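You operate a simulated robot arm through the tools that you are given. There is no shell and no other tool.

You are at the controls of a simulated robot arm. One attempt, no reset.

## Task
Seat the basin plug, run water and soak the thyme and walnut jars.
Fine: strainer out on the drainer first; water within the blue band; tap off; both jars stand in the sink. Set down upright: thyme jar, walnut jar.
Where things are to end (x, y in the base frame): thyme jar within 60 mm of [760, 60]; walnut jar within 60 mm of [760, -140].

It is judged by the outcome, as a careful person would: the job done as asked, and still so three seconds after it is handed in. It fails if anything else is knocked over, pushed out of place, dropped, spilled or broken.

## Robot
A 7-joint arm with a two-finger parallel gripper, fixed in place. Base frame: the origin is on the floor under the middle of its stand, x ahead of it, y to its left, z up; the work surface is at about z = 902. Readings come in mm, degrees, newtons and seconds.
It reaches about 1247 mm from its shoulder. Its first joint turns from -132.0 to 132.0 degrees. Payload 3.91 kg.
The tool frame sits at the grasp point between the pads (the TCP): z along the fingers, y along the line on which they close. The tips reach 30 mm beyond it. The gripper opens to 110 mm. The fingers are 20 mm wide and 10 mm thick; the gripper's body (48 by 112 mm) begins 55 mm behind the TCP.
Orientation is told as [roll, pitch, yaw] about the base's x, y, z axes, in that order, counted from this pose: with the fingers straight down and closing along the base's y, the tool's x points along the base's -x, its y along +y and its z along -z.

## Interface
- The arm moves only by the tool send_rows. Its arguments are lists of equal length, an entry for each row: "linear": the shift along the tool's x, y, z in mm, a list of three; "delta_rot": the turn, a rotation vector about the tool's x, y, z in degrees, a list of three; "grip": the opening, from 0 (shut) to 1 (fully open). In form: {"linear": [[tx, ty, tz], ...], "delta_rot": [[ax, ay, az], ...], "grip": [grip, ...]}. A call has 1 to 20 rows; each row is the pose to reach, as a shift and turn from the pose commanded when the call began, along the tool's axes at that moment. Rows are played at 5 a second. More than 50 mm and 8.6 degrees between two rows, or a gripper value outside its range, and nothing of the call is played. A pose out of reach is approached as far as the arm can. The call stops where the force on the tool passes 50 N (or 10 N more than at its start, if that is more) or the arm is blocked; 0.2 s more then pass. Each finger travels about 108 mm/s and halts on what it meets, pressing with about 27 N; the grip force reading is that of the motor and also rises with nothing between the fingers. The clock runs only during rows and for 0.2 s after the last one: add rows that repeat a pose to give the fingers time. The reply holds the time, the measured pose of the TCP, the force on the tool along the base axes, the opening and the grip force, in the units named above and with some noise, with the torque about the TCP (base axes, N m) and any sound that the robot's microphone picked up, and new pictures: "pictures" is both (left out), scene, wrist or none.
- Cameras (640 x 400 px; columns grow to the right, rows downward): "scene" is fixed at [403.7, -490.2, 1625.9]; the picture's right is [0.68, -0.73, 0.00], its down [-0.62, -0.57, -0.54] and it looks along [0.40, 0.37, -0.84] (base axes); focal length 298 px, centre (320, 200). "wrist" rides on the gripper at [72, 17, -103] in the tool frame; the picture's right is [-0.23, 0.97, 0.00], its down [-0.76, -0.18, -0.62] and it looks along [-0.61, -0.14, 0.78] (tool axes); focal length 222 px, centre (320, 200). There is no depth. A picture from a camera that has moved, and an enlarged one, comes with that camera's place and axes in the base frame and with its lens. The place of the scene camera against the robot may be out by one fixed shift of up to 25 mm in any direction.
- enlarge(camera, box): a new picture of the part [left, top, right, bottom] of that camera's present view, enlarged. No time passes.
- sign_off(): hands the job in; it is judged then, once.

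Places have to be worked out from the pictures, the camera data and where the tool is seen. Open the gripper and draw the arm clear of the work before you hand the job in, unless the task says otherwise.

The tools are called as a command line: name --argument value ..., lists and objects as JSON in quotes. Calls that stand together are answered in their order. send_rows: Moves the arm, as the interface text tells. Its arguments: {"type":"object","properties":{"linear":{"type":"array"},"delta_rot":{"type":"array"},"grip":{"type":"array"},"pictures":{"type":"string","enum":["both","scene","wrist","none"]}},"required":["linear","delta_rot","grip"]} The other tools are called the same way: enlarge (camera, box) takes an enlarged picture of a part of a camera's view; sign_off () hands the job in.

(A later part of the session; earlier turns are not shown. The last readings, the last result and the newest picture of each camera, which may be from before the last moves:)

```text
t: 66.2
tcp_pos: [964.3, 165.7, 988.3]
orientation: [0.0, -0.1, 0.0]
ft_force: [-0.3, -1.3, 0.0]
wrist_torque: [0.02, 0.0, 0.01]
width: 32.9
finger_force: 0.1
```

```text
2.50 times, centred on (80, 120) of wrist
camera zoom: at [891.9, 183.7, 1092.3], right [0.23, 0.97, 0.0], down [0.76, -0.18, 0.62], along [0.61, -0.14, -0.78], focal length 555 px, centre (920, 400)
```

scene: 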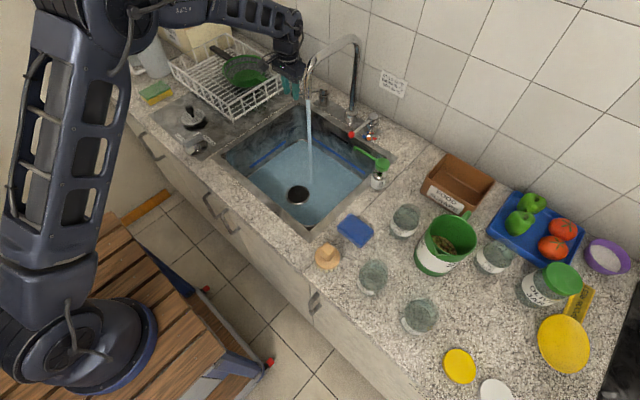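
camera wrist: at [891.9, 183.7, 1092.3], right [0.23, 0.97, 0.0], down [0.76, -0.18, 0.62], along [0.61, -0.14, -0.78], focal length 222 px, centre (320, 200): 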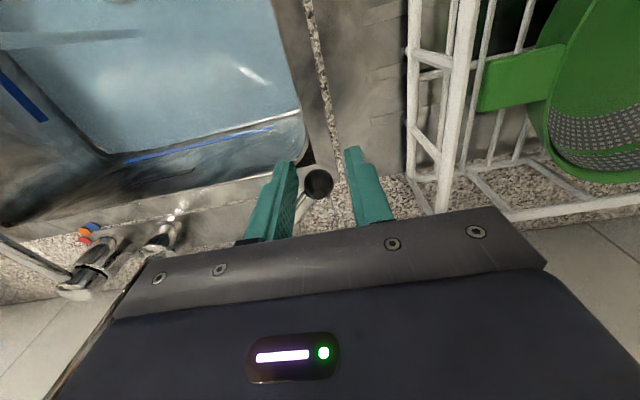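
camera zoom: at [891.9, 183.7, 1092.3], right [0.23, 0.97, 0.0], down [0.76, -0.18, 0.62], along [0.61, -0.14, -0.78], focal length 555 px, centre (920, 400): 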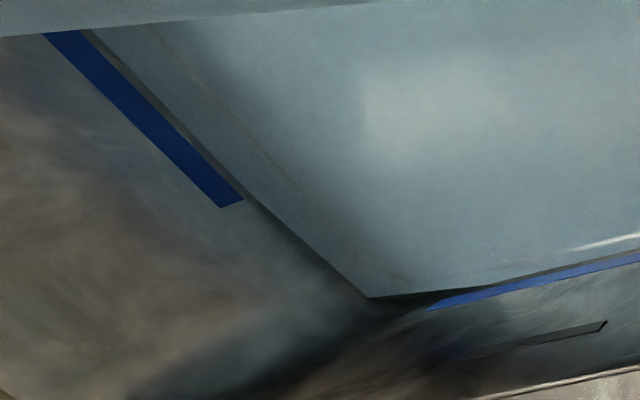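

The gap halved (31→16 px) in 4.2 s, so mid-band is about 10 s away. I wait another 4 s and check.

send_rows --linear '[[0, 0, 0], [0, 0, 0], [0, 0, 0], [0, 0, 0], [0, 0, 0], [0, 0, 0], [0, 0, 0], [0, 0, 0], [0, 0, 0], [0, 0, 0], [0, 0, 0], [0, 0, 0], [0, 0, 0], [0, 0, 0], [0, 0, 0], [0, 0, 0], [0, 0, 0], [0, 0, 0], [0, 0, 0], [0, 0, 0]]' --delta_rot '[[0, 0, 0], [0, 0, 0], [0, 0, 0], [0, 0, 0], [0, 0, 0], [0, 0, 0], [0, 0, 0], [0, 0, 0], [0, 0, 0], [0, 0, 0], [0, 0, 0], [0, 0, 0], [0, 0, 0], [0, 0, 0], [0, 0, 0], [0, 0, 0], [0, 0, 0], [0, 0, 0], [0, 0, 0], [0, 0, 0]]' --grip '[0.3, 0.3, 0.3, 0.3, 0.3, 0.3, 0.3, 0.3, 0.3, 0.3, 0.3, 0.3, 0.3, 0.3, 0.3, 0.3, 0.3, 0.3, 0.3, 0.3]' --pictures "none"

enlarge --camera "scene" --box '[330, 150, 350, 165]'

enlarge --camera "scene" --box '[260, 148, 280, 163]'

enlarge --camera "scene" --box '[240, 60, 300, 110]'

```text
t: 70.4
tcp_pos: [964.7, 165.2, 987.7]
orientation: [-0.1, -0.1, 0.0]
ft_force: [0.0, -0.3, -0.4]
wrist_torque: [0.0, 0.02, 0.04]
width: 33.2
finger_force: 0.1
```

```text
16.00 times, centred on (340, 158) of scene
camera zoom: at [403.7, -490.2, 1625.9], right [0.68, -0.73, 0.0], down [-0.62, -0.57, -0.54], along [0.4, 0.37, -0.84], focal length 4766 px, centre (0, 880)
```

zoom: 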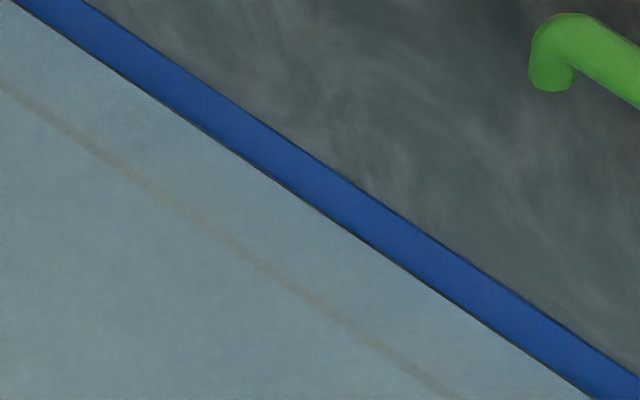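

```text
16.00 times, centred on (270, 156) of scene
camera zoom: at [403.7, -490.2, 1625.9], right [0.68, -0.73, 0.0], down [-0.62, -0.57, -0.54], along [0.4, 0.37, -0.84], focal length 4766 px, centre (1120, 912)
```

zoom: 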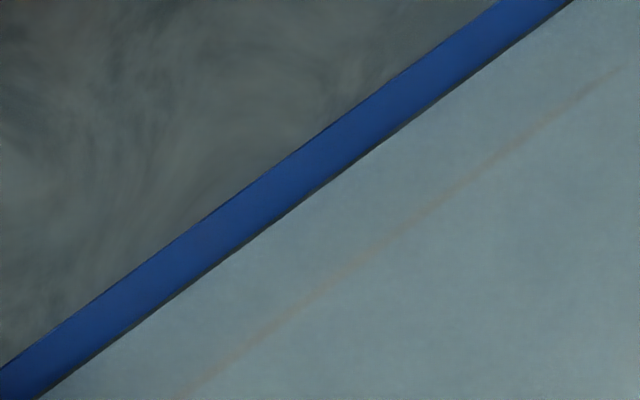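

```text
8.00 times, centred on (270, 85) of scene
camera zoom: at [403.7, -490.2, 1625.9], right [0.68, -0.73, 0.0], down [-0.62, -0.57, -0.54], along [0.4, 0.37, -0.84], focal length 2383 px, centre (720, 1120)
```

zoom: 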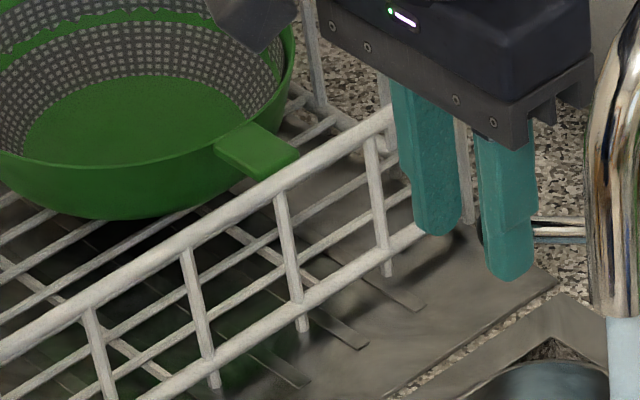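

The waterline has just reached the band's lower edge. At ~4 px/s, four more seconds plus the closing time brings it to about 40–45 % of the band, leaving room for the jars' displacement.

send_rows --linear '[[0, 0, 0], [0, 0, 0], [0, 0, 0], [0, 0, 0], [0, 0, 0], [0, 0, 0], [0, 0, 0], [0, 0, 0], [0, 0, 0], [0, 0, 0], [0, 0, 0], [0, 0, 0], [0, 0, 0], [0, 0, 0], [0, 0, 0], [0, 0, 0], [0, 0, 0], [0, 0, 0]]' --delta_rot '[[0, 0, 0], [0, 0, 0], [0, 0, 0], [0, 0, 0], [0, 0, 0], [0, 0, 0], [0, 0, 0], [0, 0, 0], [0, 0, 0], [0, 0, 0], [0, 0, 0], [0, 0, 0], [0, 0, 0], [0, 0, 0], [0, 0, 0], [0, 0, 0], [0, 0, 0], [0, 0, 0]]' --grip '[0.3, 0.3, 0.3, 0.3, 0.3, 0.3, 0.3, 0.3, 0.3, 0.3, 0.3, 0.3, 0.3, 0.3, 0.3, 0.3, 0.3, 0.3]' --pictures "wrist"

enlarge --camera "scene" --box '[330, 150, 350, 165]'

enlarge --camera "scene" --box '[260, 148, 280, 163]'

enlarge --camera "wrist" --box '[220, 100, 420, 230]'

```text
t: 74.2
tcp_pos: [964.4, 166.7, 987.9]
orientation: [0.1, 0.1, 0.0]
ft_force: [-0.4, 0.0, 0.1]
wrist_torque: [-0.01, 0.01, 0.0]
width: 32.8
finger_force: 0.0
camera wrist: at [891.9, 183.7, 1092.3], right [0.23, 0.97, 0.0], down [0.76, -0.18, 0.62], along [0.61, -0.14, -0.78], focal length 222 px, centre (320, 200)
```

wrist: 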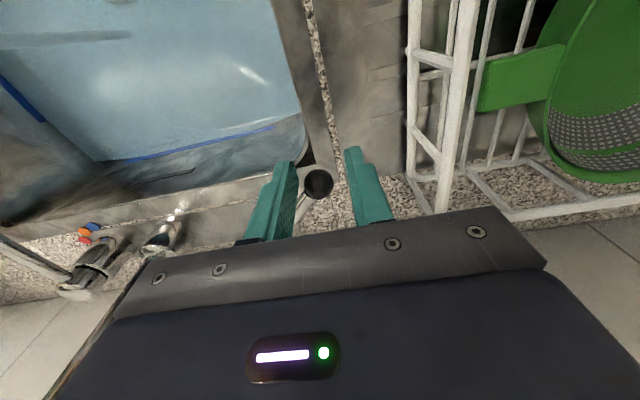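

```text
16.00 times, centred on (340, 158) of scene
camera zoom: at [403.7, -490.2, 1625.9], right [0.68, -0.73, 0.0], down [-0.62, -0.57, -0.54], along [0.4, 0.37, -0.84], focal length 4766 px, centre (0, 880)
```

zoom: 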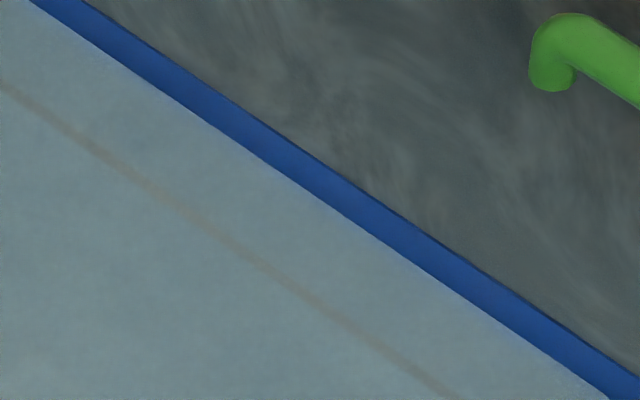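

```text
16.00 times, centred on (270, 156) of scene
camera zoom: at [403.7, -490.2, 1625.9], right [0.68, -0.73, 0.0], down [-0.62, -0.57, -0.54], along [0.4, 0.37, -0.84], focal length 4766 px, centre (1120, 912)
```

zoom: 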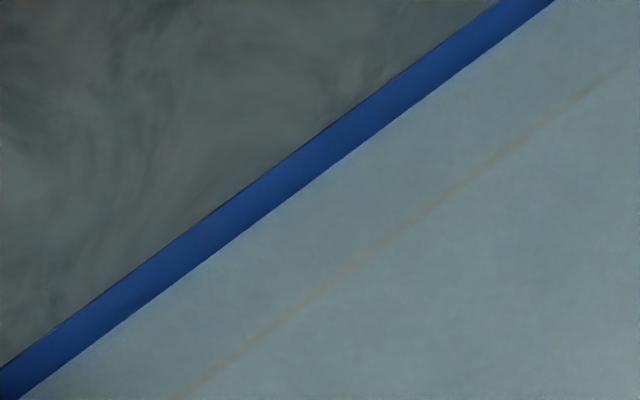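

```text
3.08 times, centred on (320, 165) of wrist
camera zoom: at [891.9, 183.7, 1092.3], right [0.23, 0.97, 0.0], down [0.76, -0.18, 0.62], along [0.61, -0.14, -0.78], focal length 684 px, centre (320, 308)
```

zoom: 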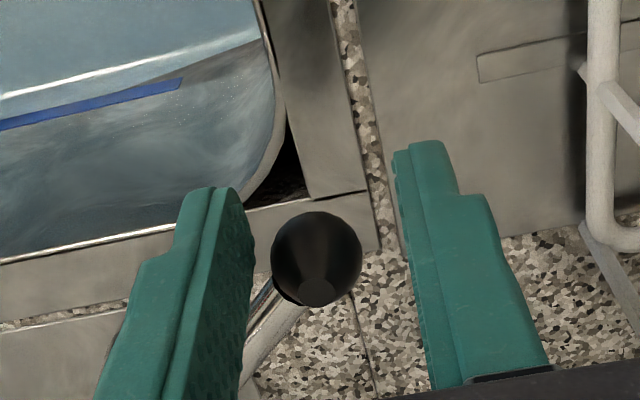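

The level is about 30 % up the band. I close the lever now, sweeping it back along its arc to straight.

send_rows --linear '[[0, -14, 0], [4, -27, 0], [11, -45, 0], [16, -63, 0], [19, -76, 0], [20, -85, 0], [20, -85, 0]]' --delta_rot '[[0, 0, 0], [0, 0, 0], [0, 0, 0], [0, 0, 0], [0, 0, 0], [0, 0, 0], [0, 0, 0]]' --grip '[0.3, 0.3, 0.3, 0.3, 0.3, 0.3, 0.3]'

enlarge --camera "scene" --box '[330, 150, 350, 165]'

enlarge --camera "scene" --box '[260, 60, 380, 190]'

enlarge --camera "wrist" --box '[220, 100, 420, 230]'

```text
t: 75.8
tcp_pos: [942.2, 81.1, 986.4]
orientation: [0.0, -0.1, 0.0]
ft_force: [0.4, 3.9, -0.3]
wrist_torque: [0.08, -0.03, 0.0]
width: 34.7
finger_force: 1.7
camera wrist: at [870.8, 98.5, 1091.5], right [0.23, 0.97, 0.0], down [0.76, -0.18, 0.62], along [0.61, -0.14, -0.78], focal length 222 px, centre (320, 200)
```

scene: 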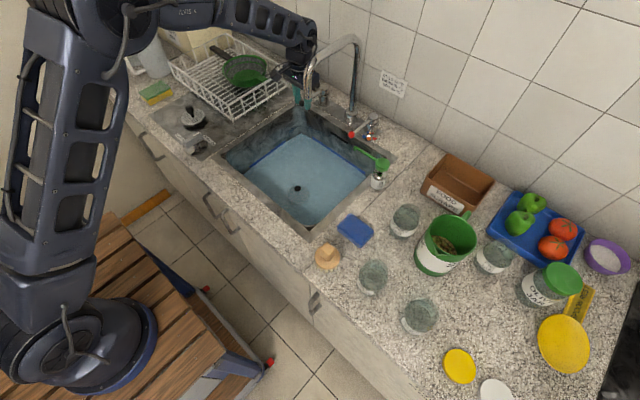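
wrist: 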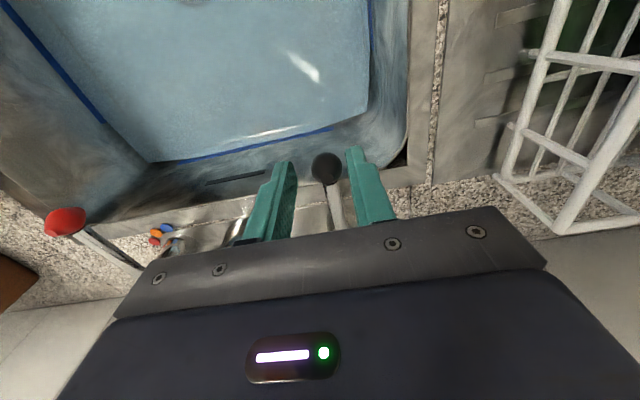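

```text
16.00 times, centred on (340, 158) of scene
camera zoom: at [403.7, -490.2, 1625.9], right [0.68, -0.73, 0.0], down [-0.62, -0.57, -0.54], along [0.4, 0.37, -0.84], focal length 4766 px, centre (0, 880)
```

zoom: 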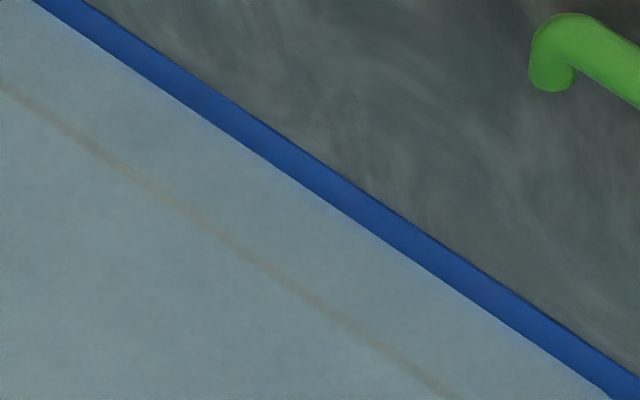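

```text
3.08 times, centred on (320, 125) of scene
camera zoom: at [403.7, -490.2, 1625.9], right [0.68, -0.73, 0.0], down [-0.62, -0.57, -0.54], along [0.4, 0.37, -0.84], focal length 916 px, centre (320, 431)
```

zoom: 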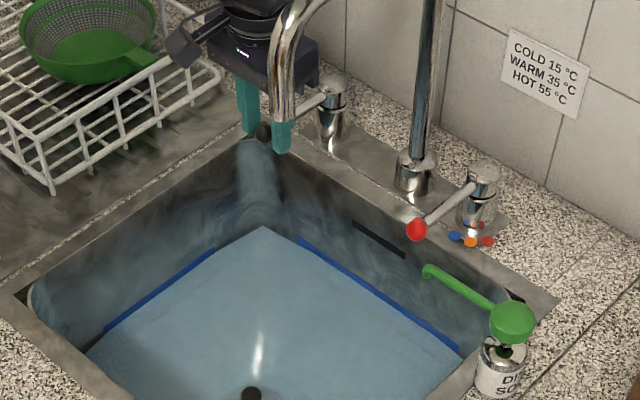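

```text
3.08 times, centred on (320, 165) of wrist
camera zoom: at [870.8, 98.5, 1091.5], right [0.23, 0.97, 0.0], down [0.76, -0.18, 0.62], along [0.61, -0.14, -0.78], focal length 684 px, centre (320, 308)
```

zoom: 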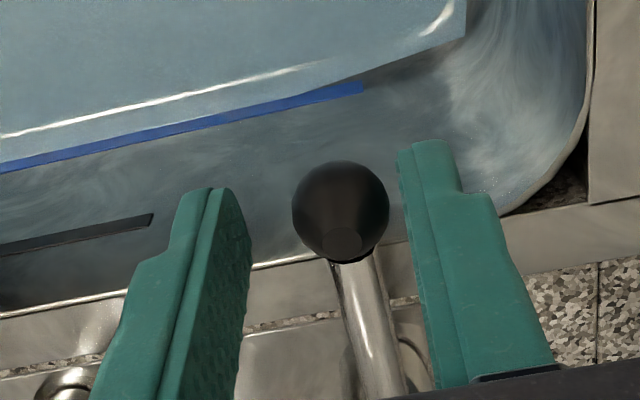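

The stream has stopped, the lever is back against its closed stop (light 4 N contact), and the level is about 35 % up the band. I'll centre the fingers around the ball and lift straight off it.

send_rows --linear '[[0, 3, 0], [0, 5, 0], [0, 5, -20], [0, 5, -50], [0, 5, -90], [0, 5, -130], [20, 10, -160], [20, 10, -160]]' --delta_rot '[[0, 0, 0], [0, 0, 0], [0, 0, 0], [0, 0, 0], [0, 0, 0], [0, 0, 0], [0, 0, 0], [0, 0, 0]]' --grip '[0.35, 0.4, 0.4, 0.4, 0.4, 0.4, 0.4, 0.4]'

enlarge --camera "scene" --box '[260, 60, 380, 190]'

enlarge --camera "scene" --box '[330, 150, 350, 165]'

```text
t: 77.6
tcp_pos: [923.3, 89.2, 1147.8]
orientation: [0.0, 0.0, 0.0]
ft_force: [0.7, 0.9, 0.2]
wrist_torque: [0.01, 0.0, -0.02]
width: 43.8
finger_force: 0.0
camera wrist: at [851.9, 107.7, 1251.2], right [0.23, 0.97, 0.0], down [0.76, -0.18, 0.62], along [0.61, -0.14, -0.78], focal length 222 px, centre (320, 200)
```

scene: 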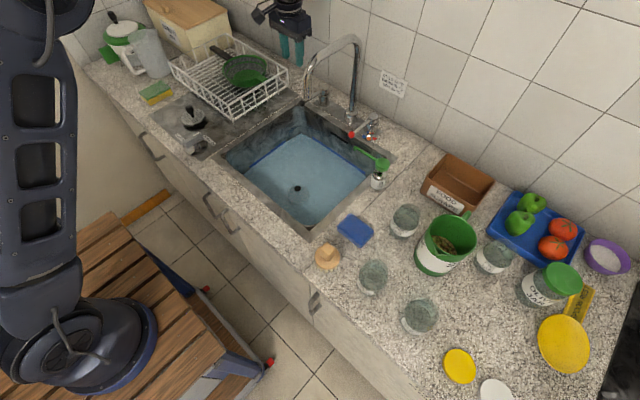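
wrist: 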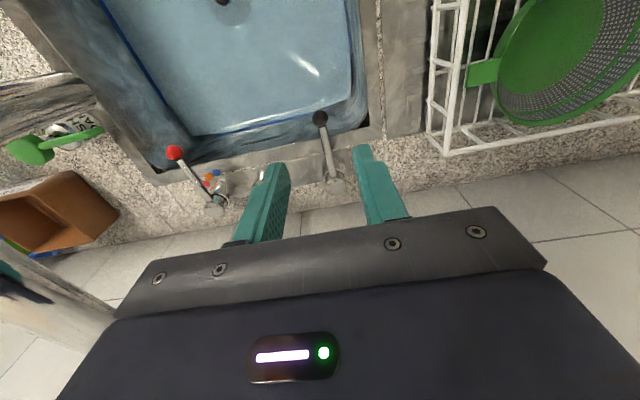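

```text
3.08 times, centred on (320, 125) of scene
camera zoom: at [403.7, -490.2, 1625.9], right [0.68, -0.73, 0.0], down [-0.62, -0.57, -0.54], along [0.4, 0.37, -0.84], focal length 916 px, centre (320, 431)
```

zoom: 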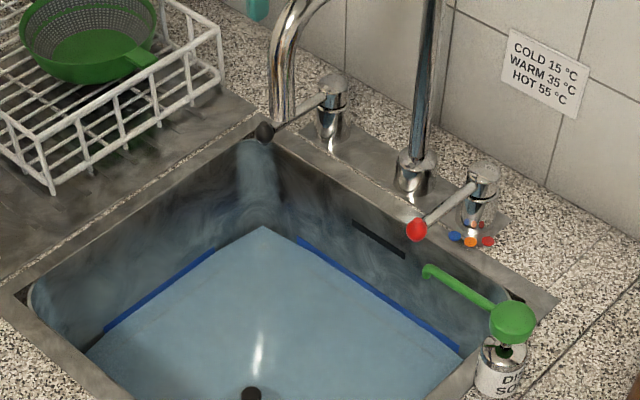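

```text
16.00 times, centred on (340, 158) of scene
camera zoom: at [403.7, -490.2, 1625.9], right [0.68, -0.73, 0.0], down [-0.62, -0.57, -0.54], along [0.4, 0.37, -0.84], focal length 4766 px, centre (0, 880)
```

zoom: 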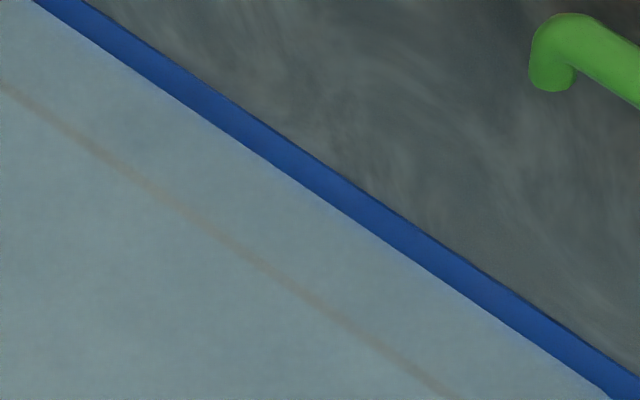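

The tap is off with the level holding at ~36 % of the band. Now I'll retreat from the spout and move over the counter to view the thyme and walnut jars from above at about (632, -487, 1127).

send_rows --linear '[[45, 0, 0], [90, 0, 0], [135, 0, 0], [180, 0, 0], [220, -15, 0], [235, -55, 0], [245, -100, 0], [255, -145, 0], [260, -190, 0], [265, -237, 0], [270, -284, 0], [275, -331, 0], [280, -378, 0], [285, -425, 0], [288, -472, 0], [290, -519, 0], [292, -555, 10], [292, -578, 20], [292, -578, 20]]' --delta_rot '[[0, 0, 0], [0, 0, 0], [0, 0, 0], [0, 0, 0], [0, 0, 0], [0, 0, 0], [0, 0, 0], [0, 0, 0], [0, 0, 0], [0, 0, 0], [0, 0, 0], [0, 0, 0], [0, 0, 0], [0, 0, 0], [0, 0, 0], [0, 0, 0], [0, 0, 0], [0, 0, 0], [0, 0, 0]]' --grip '[0.4, 0.4, 0.4, 0.4, 0.4, 0.5, 0.6, 0.7, 0.8, 0.9, 0.9, 0.9, 0.9, 0.9, 0.9, 0.9, 0.9, 0.9, 0.9]'

enlarge --camera "wrist" --box '[180, 0, 500, 200]'

enlarge --camera "scene" --box '[330, 150, 350, 165]'

```text
t: 81.6
tcp_pos: [632.4, -489.5, 1127.7]
orientation: [0.0, -0.1, 0.0]
ft_force: [-0.3, 0.8, 0.3]
wrist_torque: [0.07, 0.02, -0.01]
width: 98.9
finger_force: 0.1
camera wrist: at [558.5, -470.4, 1231.5], right [0.23, 0.97, 0.0], down [0.76, -0.18, 0.62], along [0.61, -0.14, -0.78], focal length 222 px, centre (320, 200)
```

scene: 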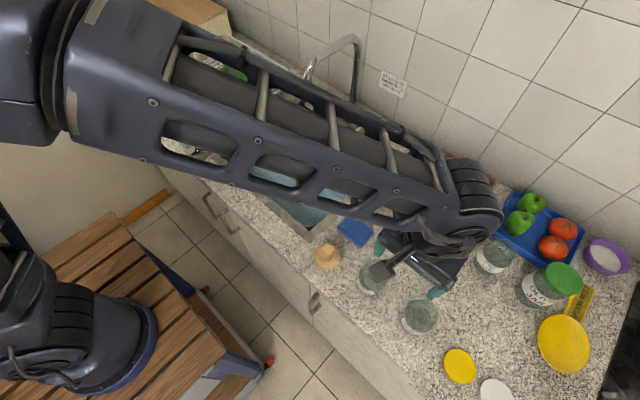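
wrist: 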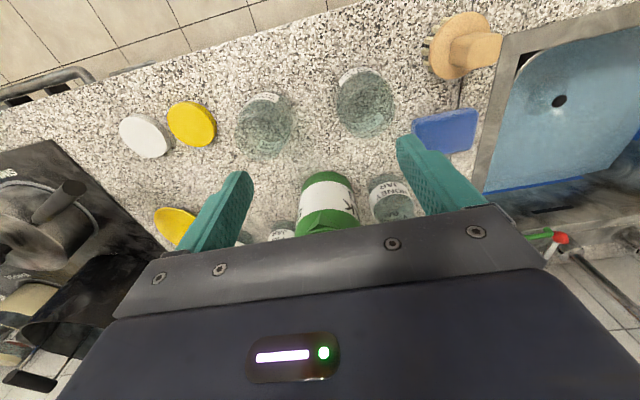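

```text
2.00 times, centred on (340, 100) of wrist
camera zoom: at [558.5, -470.4, 1231.5], right [0.23, 0.97, 0.0], down [0.76, -0.18, 0.62], along [0.61, -0.14, -0.78], focal length 444 px, centre (280, 400)
```

zoom: 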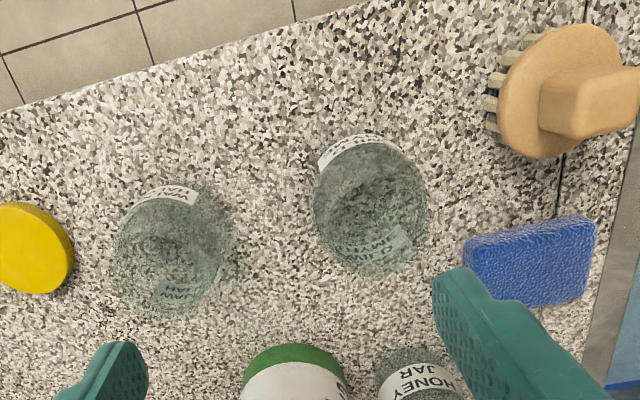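

```text
16.00 times, centred on (340, 158) of scene
camera zoom: at [403.7, -490.2, 1625.9], right [0.68, -0.73, 0.0], down [-0.62, -0.57, -0.54], along [0.4, 0.37, -0.84], focal length 4766 px, centre (0, 880)
```

zoom: 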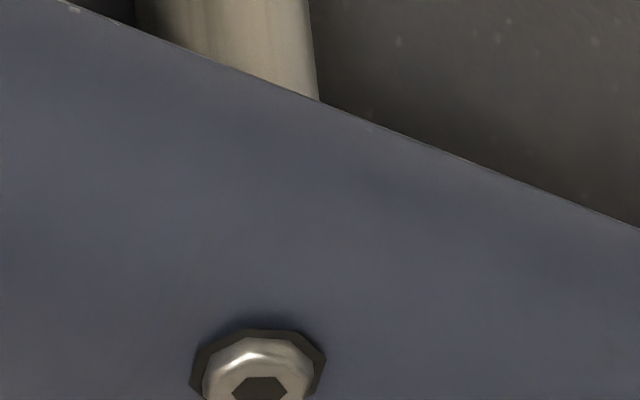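

Both target jars are in view: thyme (right) and walnut (left, by image). I enlarge each to find base, rim and height.

enlarge --camera "wrist" --box '[320, 55, 410, 145]'

enlarge --camera "wrist" --box '[220, 80, 310, 170]'

enlarge --camera "scene" --box '[340, 240, 460, 350]'

```text
4.44 times, centred on (365, 100) of wrist
camera zoom: at [558.5, -470.4, 1231.5], right [0.23, 0.97, 0.0], down [0.76, -0.18, 0.62], along [0.61, -0.14, -0.78], focal length 987 px, centre (120, 644)
```

zoom: 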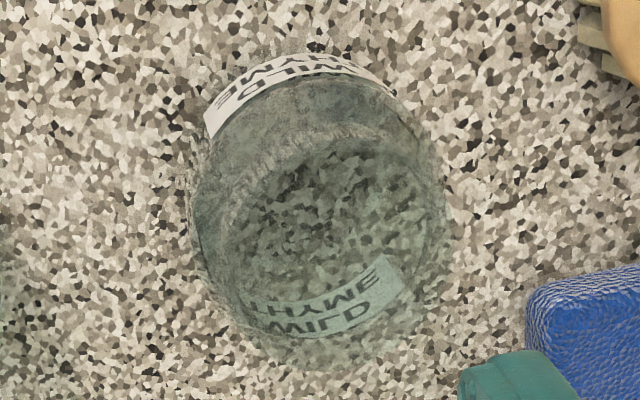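

```text
4.44 times, centred on (265, 125) of wrist
camera zoom: at [558.5, -470.4, 1231.5], right [0.23, 0.97, 0.0], down [0.76, -0.18, 0.62], along [0.61, -0.14, -0.78], focal length 987 px, centre (564, 533)
```

zoom: 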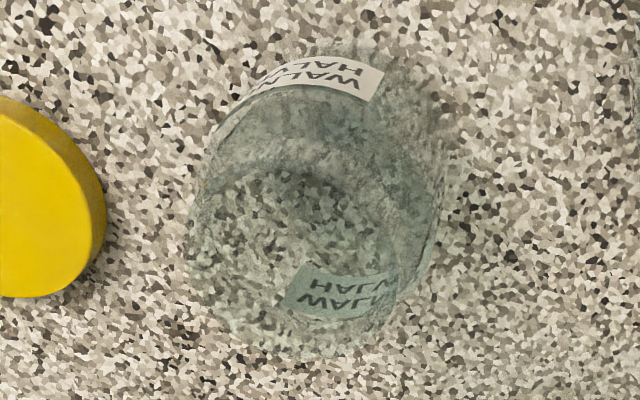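

```text
3.64 times, centred on (400, 295) of scene
camera zoom: at [403.7, -490.2, 1625.9], right [0.68, -0.73, 0.0], down [-0.62, -0.57, -0.54], along [0.4, 0.37, -0.84], focal length 1083 px, centre (29, -146)
```

zoom: 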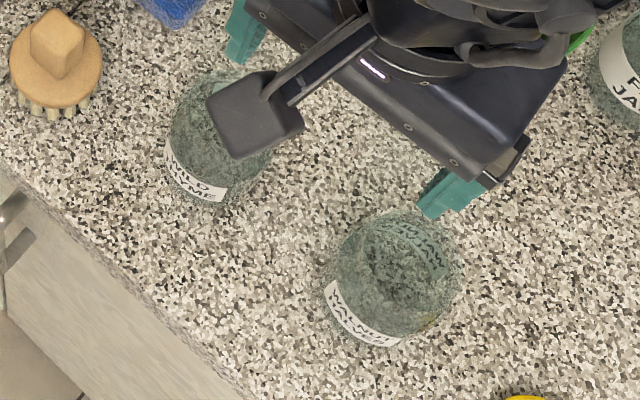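

Working through the silhouettes, the thyme jar is about 68 mm wide and 65 mm tall, centred near (648, -430); the walnut jar about 71 mm wide and 70 mm tall, centred near (648, -562). I'll go above the thyme jar with fingers open and check the alignment.

send_rows --linear '[[-10, 30, 0], [-16, 57, 20], [-16, 57, 60], [-16, 57, 97], [-16, 57, 97]]' --delta_rot '[[0, 0, 0], [0, 0, 0], [0, 0, 0], [0, 0, 0], [0, 0, 0]]' --grip '[0.9, 0.9, 0.9, 0.9, 0.9]'

enlarge --camera "wrist" --box '[200, 40, 440, 220]'

enlarge --camera "scene" --box '[330, 220, 440, 320]'

```text
t: 82.8
tcp_pos: [646.6, -431.2, 1030.6]
orientation: [0.1, -0.1, 0.0]
ft_force: [-0.5, -0.1, 0.6]
wrist_torque: [0.02, -0.01, 0.02]
width: 98.9
finger_force: 0.2
camera wrist: at [574.9, -412.5, 1134.4], right [0.23, 0.97, 0.0], down [0.76, -0.18, 0.62], along [0.61, -0.14, -0.78], focal length 222 px, centre (320, 200)
```

scene: 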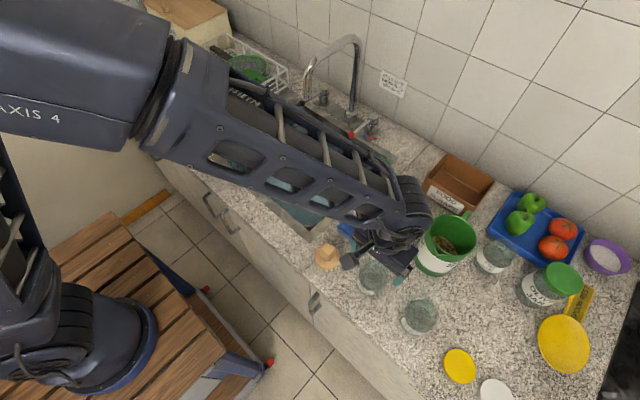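
wrist: 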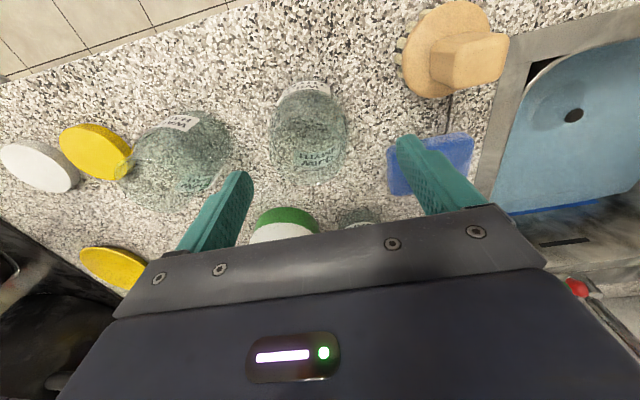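

```text
2.22 times, centred on (320, 130) of wrist
camera zoom: at [574.9, -412.5, 1134.4], right [0.23, 0.97, 0.0], down [0.76, -0.18, 0.62], along [0.61, -0.14, -0.78], focal length 494 px, centre (320, 356)
```

zoom: 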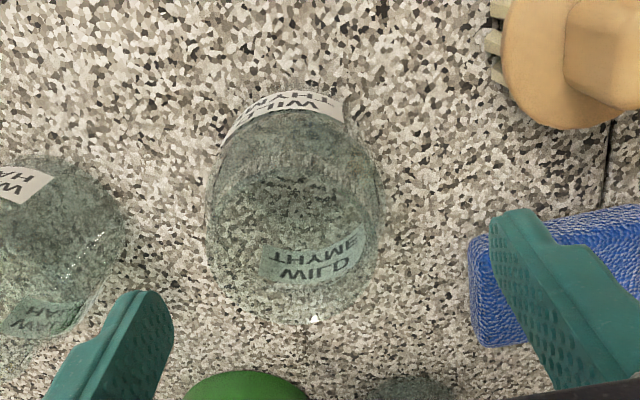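

```text
4.00 times, centred on (385, 270) of scene
camera zoom: at [403.7, -490.2, 1625.9], right [0.68, -0.73, 0.0], down [-0.62, -0.57, -0.54], along [0.4, 0.37, -0.84], focal length 1192 px, centre (60, -80)
```

zoom: 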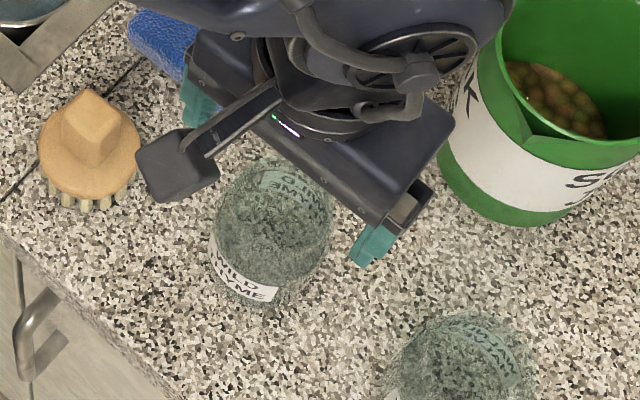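

The jar sits between the fingers, centred around y≈-436. I'll shift 6 mm in -y and lower partway to verify finger clearance on both sides.

send_rows --linear '[[0, -6, 0], [0, -6, 20], [0, -6, 38], [0, -6, 38]]' --delta_rot '[[0, 0, 0], [0, 0, 0], [0, 0, 0], [0, 0, 0]]' --grip '[0.9, 0.9, 0.9, 0.9]'

enlarge --camera "wrist" --box '[200, 60, 440, 220]'

enlarge --camera "scene" --box '[330, 220, 440, 320]'

```text
t: 83.8
tcp_pos: [646.5, -435.5, 992.4]
orientation: [0.1, 0.0, 0.1]
ft_force: [-0.1, 0.4, 0.0]
wrist_torque: [0.0, 0.01, -0.01]
width: 98.8
finger_force: 0.1
camera wrist: at [574.2, -417.2, 1096.5], right [0.23, 0.97, 0.0], down [0.76, -0.18, 0.62], along [0.61, -0.14, -0.78], focal length 222 px, centre (320, 200)
```

scene: 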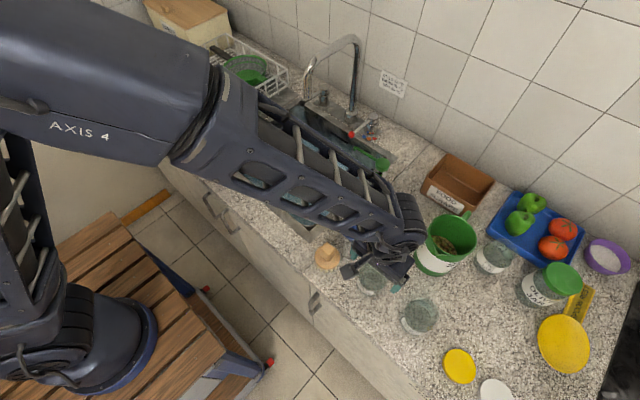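
wrist: 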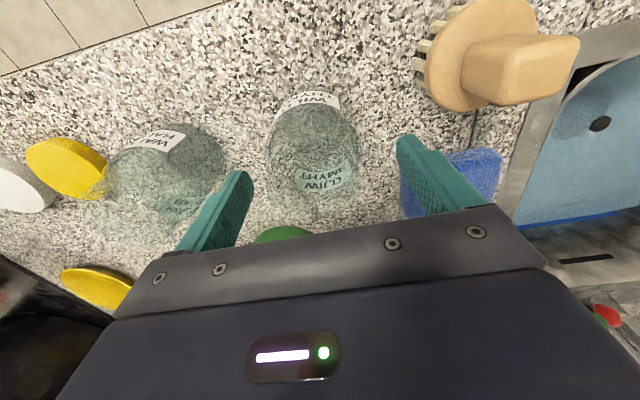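

```text
2.50 times, centred on (320, 140) of wrist
camera zoom: at [574.2, -417.2, 1096.5], right [0.23, 0.97, 0.0], down [0.76, -0.18, 0.62], along [0.61, -0.14, -0.78], focal length 555 px, centre (320, 350)
```

zoom: 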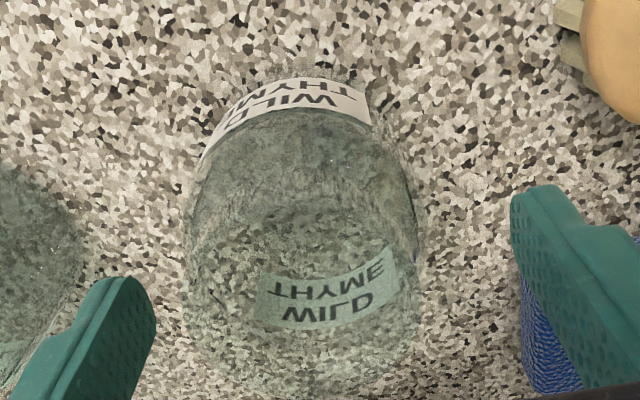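

```text
4.00 times, centred on (385, 270) of scene
camera zoom: at [403.7, -490.2, 1625.9], right [0.68, -0.73, 0.0], down [-0.62, -0.57, -0.54], along [0.4, 0.37, -0.84], focal length 1192 px, centre (60, -80)
```

zoom: 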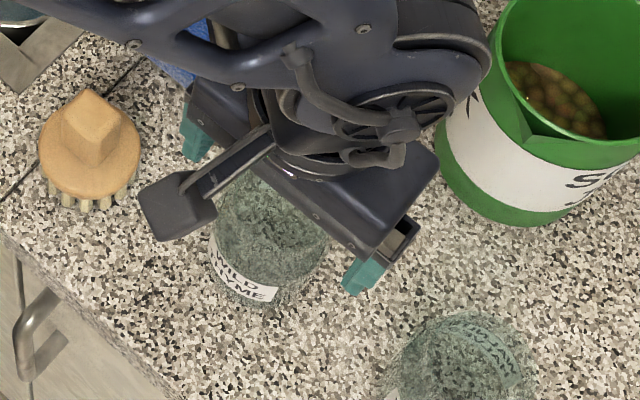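

Both fingers clear the jar; it's about 3 mm toward -y of the tool axis. I correct that, lower to TCP z≈942 and close gently on the jar.

send_rows --linear '[[1, -3, 10], [2, -3, 30], [2, -3, 50], [2, -3, 50], [2, -3, 50], [2, -3, 50], [2, -3, 50], [2, -3, 50]]' --delta_rot '[[0, 0, 0], [0, 0, 0], [0, 0, 0], [0, 0, 0], [0, 0, 0], [0, 0, 0], [0, 0, 0], [0, 0, 0]]' --grip '[0.9, 0.9, 0.9, 0.8, 0.7, 0.6, 0.5, 0.5]'

enlarge --camera "wrist" --box '[200, 60, 440, 220]'

enlarge --camera "scene" --box '[330, 220, 440, 320]'

```text
t: 85.6
tcp_pos: [646.1, -437.5, 942.5]
orientation: [0.1, 0.0, 0.0]
ft_force: [-0.2, 0.1, 0.1]
wrist_torque: [-0.02, -0.02, -0.01]
width: 65.8
finger_force: 26.9
camera wrist: at [573.1, -420.3, 1046.2], right [0.23, 0.97, 0.0], down [0.76, -0.18, 0.62], along [0.61, -0.14, -0.78], focal length 222 px, centre (320, 200)
```

scene: 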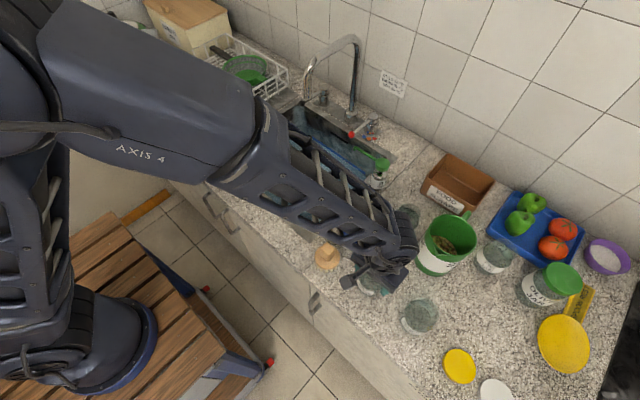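
wrist: 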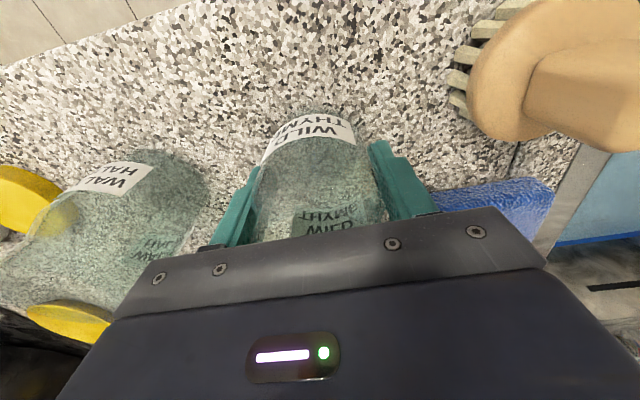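

```text
2.50 times, centred on (320, 140) of wrist
camera zoom: at [573.1, -420.3, 1046.2], right [0.23, 0.97, 0.0], down [0.76, -0.18, 0.62], along [0.61, -0.14, -0.78], focal length 555 px, centre (320, 350)
```

zoom: 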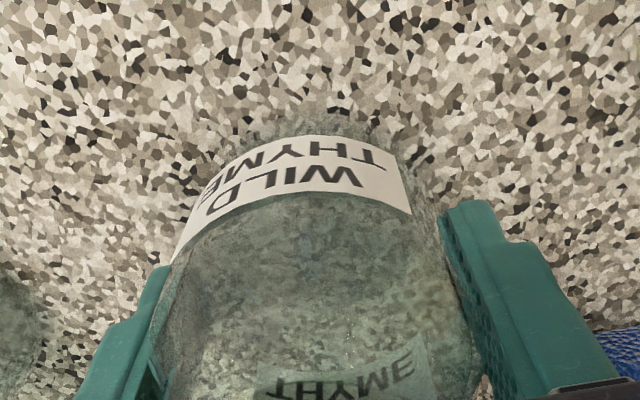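

```text
4.00 times, centred on (385, 270) of scene
camera zoom: at [403.7, -490.2, 1625.9], right [0.68, -0.73, 0.0], down [-0.62, -0.57, -0.54], along [0.4, 0.37, -0.84], focal length 1192 px, centre (60, -80)
```

zoom: 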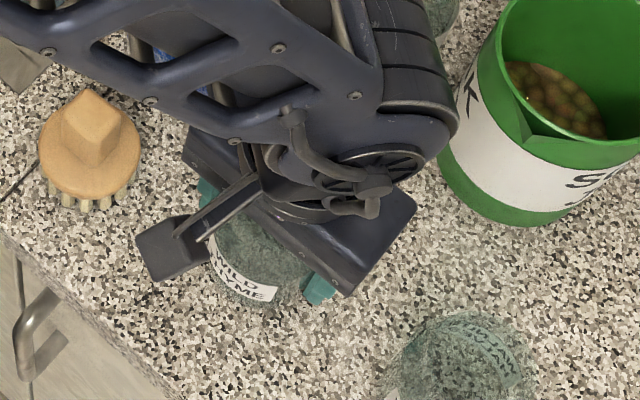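

The jar is held securely (65.8 mm wide, 27 N). I'll lift it a little and check for slip and weight.

send_rows --linear '[[0, 0, -5], [0, 0, -15], [0, 0, -35], [0, 0, -70], [0, 0, -105], [0, 0, -128], [0, 0, -128]]' --delta_rot '[[0, 0, 0], [0, 0, 0], [0, 0, 0], [0, 0, 0], [0, 0, 0], [0, 0, 0], [0, 0, 0]]' --grip '[0.5, 0.5, 0.5, 0.5, 0.5, 0.5, 0.5]'

enlarge --camera "scene" --box '[320, 200, 450, 320]'

```text
t: 87.2
tcp_pos: [645.2, -438.3, 1069.7]
orientation: [0.0, 0.0, 0.0]
ft_force: [-0.4, -0.6, -1.9]
wrist_torque: [0.01, -0.01, 0.01]
width: 65.7
finger_force: 27.0
camera wrist: at [573.0, -420.8, 1173.8], right [0.23, 0.97, 0.0], down [0.76, -0.18, 0.62], along [0.61, -0.14, -0.78], focal length 222 px, centre (320, 200)
```

scene: 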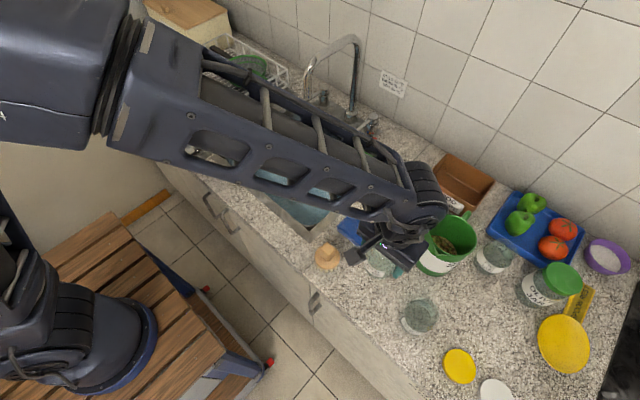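
wrist: 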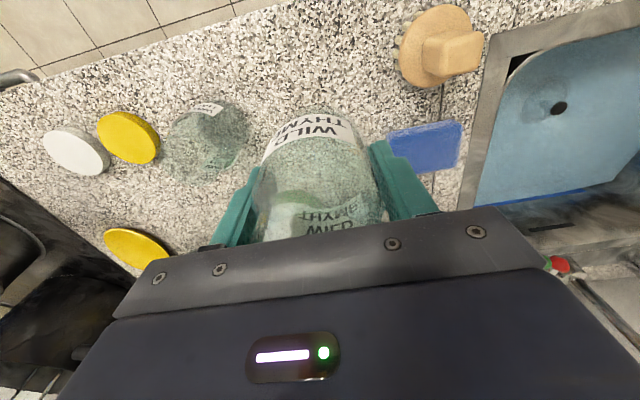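

```text
3.33 times, centred on (385, 260) of scene
camera zoom: at [403.7, -490.2, 1625.9], right [0.68, -0.73, 0.0], down [-0.62, -0.57, -0.54], along [0.4, 0.37, -0.84], focal length 993 px, centre (103, 0)
```

zoom: 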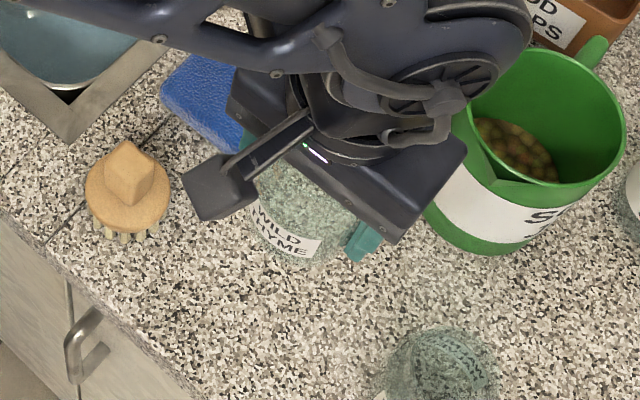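

The jar is held firmly without slip (about 2 N weight). I'll carry it at this height to above the sink target (760, 60).

send_rows --linear '[[0, 40, 0], [0, 85, 0], [0, 130, 0], [0, 175, 0], [0, 220, 0], [0, 265, 0], [0, 310, 0], [0, 355, 0], [0, 400, 0], [-10, 440, 0], [-35, 475, 0], [-70, 495, 0], [-105, 499, 0], [-114, 499, 0], [-114, 499, 0]]' --delta_rot '[[0, 0, 0], [0, 0, 0], [0, 0, 0], [0, 0, 0], [0, 0, 0], [0, 0, 0], [0, 0, 0], [0, 0, 0], [0, 0, 0], [0, 0, 0], [0, 0, 0], [0, 0, 0], [0, 0, 0], [0, 0, 0], [0, 0, 0]]' --grip '[0.5, 0.5, 0.5, 0.5, 0.5, 0.5, 0.5, 0.5, 0.5, 0.5, 0.5, 0.5, 0.5, 0.5, 0.5]'

enlarge --camera "scene" --box '[200, 60, 400, 240]'

enlarge --camera "scene" --box '[330, 150, 350, 165]'

```text
t: 90.4
tcp_pos: [760.2, 60.1, 1070.9]
orientation: [0.0, 0.1, 0.0]
ft_force: [0.0, -0.5, -1.8]
wrist_torque: [0.03, -0.01, -0.01]
width: 65.9
finger_force: 27.2
camera wrist: at [688.3, 78.7, 1173.9], right [0.23, 0.97, 0.0], down [0.76, -0.18, 0.62], along [0.61, -0.14, -0.78], focal length 222 px, centre (320, 200)
```

scene: 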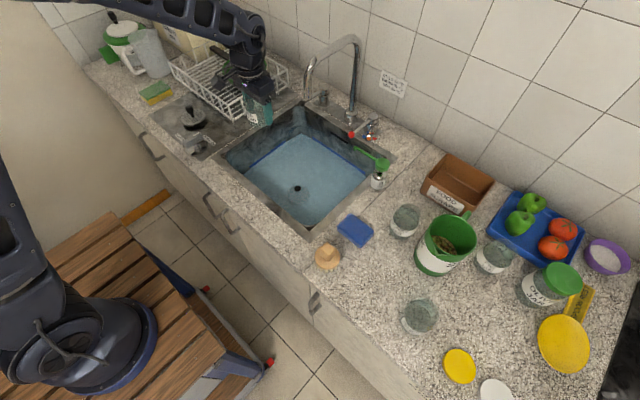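
wrist: 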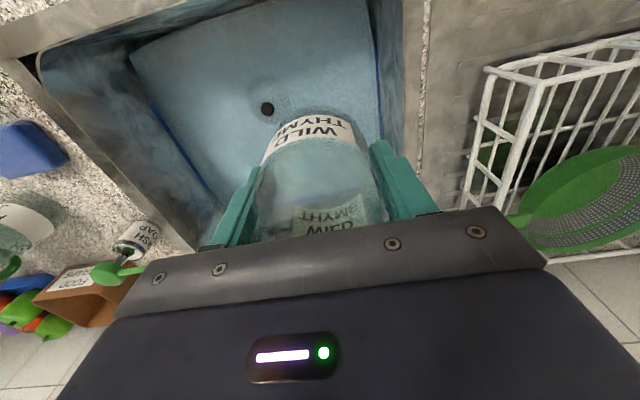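

```text
2.22 times, centred on (300, 150) of scene
camera zoom: at [403.7, -490.2, 1625.9], right [0.68, -0.73, 0.0], down [-0.62, -0.57, -0.54], along [0.4, 0.37, -0.84], focal length 662 px, centre (364, 311)
```

zoom: 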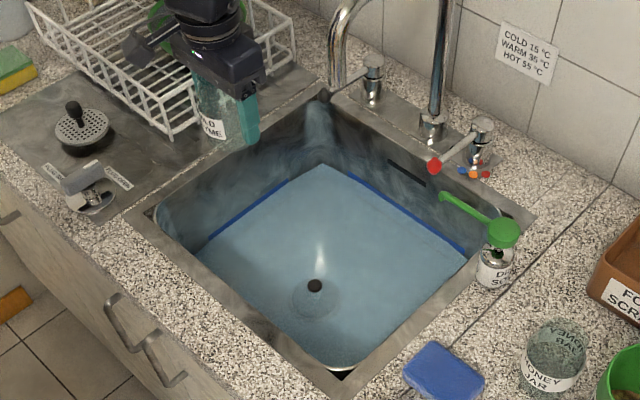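

```text
16.00 times, centred on (340, 158) of scene
camera zoom: at [403.7, -490.2, 1625.9], right [0.68, -0.73, 0.0], down [-0.62, -0.57, -0.54], along [0.4, 0.37, -0.84], focal length 4766 px, centre (0, 880)
```

zoom: 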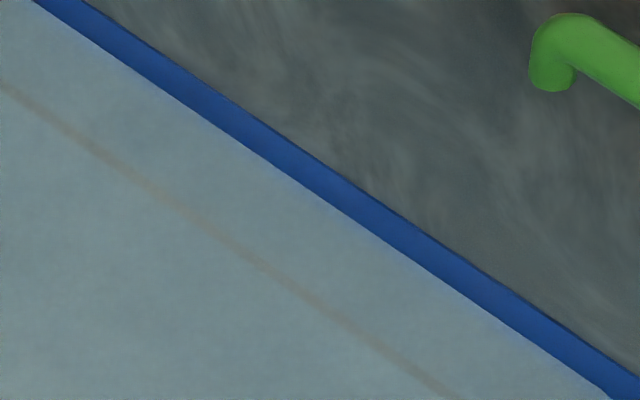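

The waterline is unchanged after 13 s, so the plug holds. To keep the wrist camera clear of the front wall I'll aim at x≈772 (well within tolerance) and lower the jar toward the water.

send_rows --linear '[[-6, 0, 30], [-12, 0, 70], [-12, 0, 110], [-12, 0, 150], [-12, 0, 190], [-12, 0, 225], [-12, 0, 250], [-12, 0, 265], [-12, 0, 265]]' --delta_rot '[[0, 0, 0], [0, 0, 0], [0, 0, 0], [0, 0, 0], [0, 0, 0], [0, 0, 0], [0, 0, 0], [0, 0, 0], [0, 0, 0]]' --grip '[0.5, 0.5, 0.5, 0.5, 0.5, 0.5, 0.5, 0.5, 0.5]'

enlarge --camera "scene" --box '[220, 90, 380, 230]'

```text
t: 92.4
tcp_pos: [771.2, 59.8, 805.7]
orientation: [0.0, -0.1, -0.1]
ft_force: [-0.2, 0.5, -2.5]
wrist_torque: [0.0, -0.02, 0.0]
width: 65.8
finger_force: 27.0
camera wrist: at [699.7, 78.1, 909.9], right [0.23, 0.97, 0.0], down [0.76, -0.18, 0.62], along [0.61, -0.14, -0.78], focal length 222 px, centre (320, 200)
```

scene: 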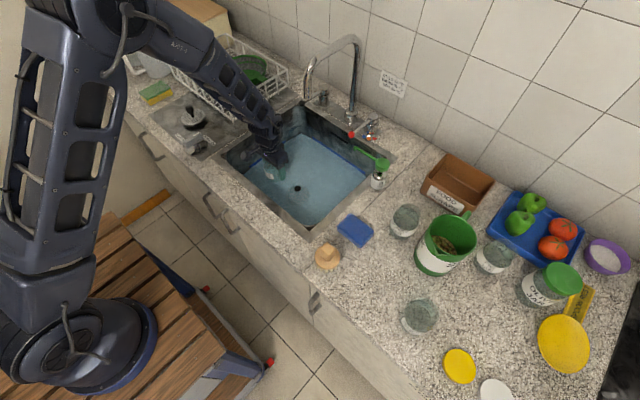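
wrist: 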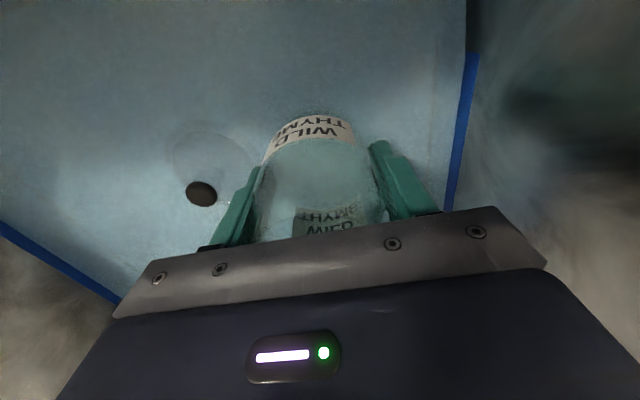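

```text
2.86 times, centred on (300, 160) of scene
camera zoom: at [403.7, -490.2, 1625.9], right [0.68, -0.73, 0.0], down [-0.62, -0.57, -0.54], along [0.4, 0.37, -0.84], focal length 851 px, centre (377, 314)
```

zoom: 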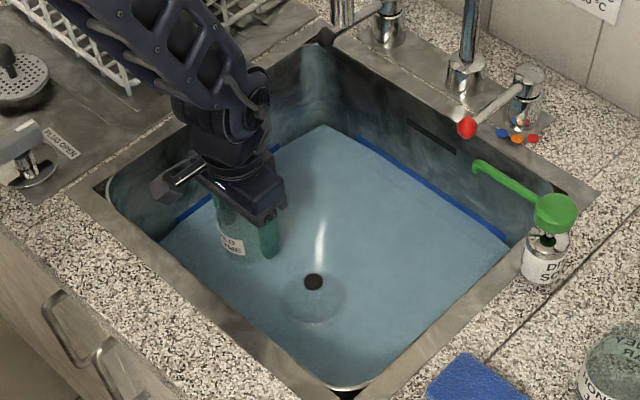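

The jar's base is just at the water. I'll lower in small steps toward the sink floor (expected near TCP z≈780).

send_rows --linear '[[0, 0, 5], [0, 0, 10], [0, 0, 14], [0, 0, 17], [0, 0, 20], [0, 0, 20]]' --delta_rot '[[0, 0, 0], [0, 0, 0], [0, 0, 0], [0, 0, 0], [0, 0, 0], [0, 0, 0]]' --grip '[0.5, 0.5, 0.5, 0.5, 0.5, 0.5]' --pictures "wrist"

```text
t: 93.8
tcp_pos: [771.9, 61.2, 785.7]
orientation: [0.0, 0.0, 0.0]
ft_force: [-0.4, -0.1, -2.8]
wrist_torque: [0.01, -0.02, 0.0]
width: 65.7
finger_force: 26.8
camera wrist: at [699.7, 77.9, 889.5], right [0.23, 0.97, 0.0], down [0.76, -0.18, 0.62], along [0.61, -0.14, -0.78], focal length 222 px, centre (320, 200)
```

wrist: 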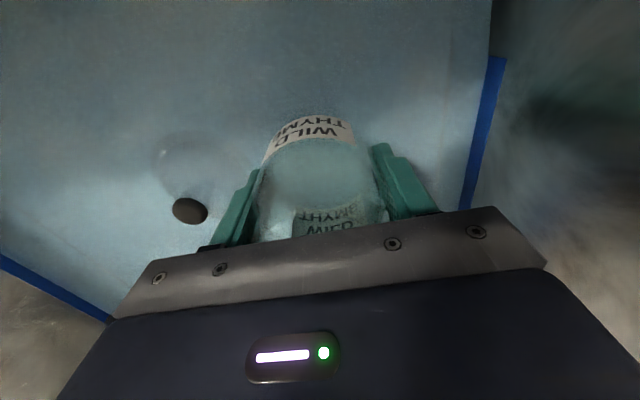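

No floor contact yet at z≈785.7. I continue in 2 mm steps.

send_rows --linear '[[0, 0, 2], [0, 0, 4], [0, 0, 6], [0, 0, 8], [0, 0, 8]]' --delta_rot '[[0, 0, 0], [0, 0, 0], [0, 0, 0], [0, 0, 0], [0, 0, 0]]' --grip '[0.5, 0.5, 0.5, 0.5, 0.5]' --pictures "none"

```text
t: 95.0
tcp_pos: [771.4, 61.4, 777.4]
orientation: [-0.1, 0.1, 0.0]
ft_force: [0.0, -0.2, -1.1]
wrist_torque: [0.0, 0.01, -0.03]
width: 65.8
finger_force: 26.6
```

Still no clear contact (just noise-level change). Continue downward in small steps.

send_rows --linear '[[0, 0, 1.5], [0, 0, 3], [0, 0, 4.5], [0, 0, 6], [0, 0, 6]]' --delta_rot '[[0, 0, 0], [0, 0, 0], [0, 0, 0], [0, 0, 0], [0, 0, 0]]' --grip '[0.5, 0.5, 0.5, 0.5, 0.5]' --pictures "none"

```text
t: 96.2
tcp_pos: [772.0, 61.0, 771.4]
orientation: [0.0, -0.1, 0.0]
ft_force: [-4.4, -1.4, 18.7]
wrist_torque: [-0.23, 0.06, -0.1]
width: 65.9
finger_force: 26.8
```

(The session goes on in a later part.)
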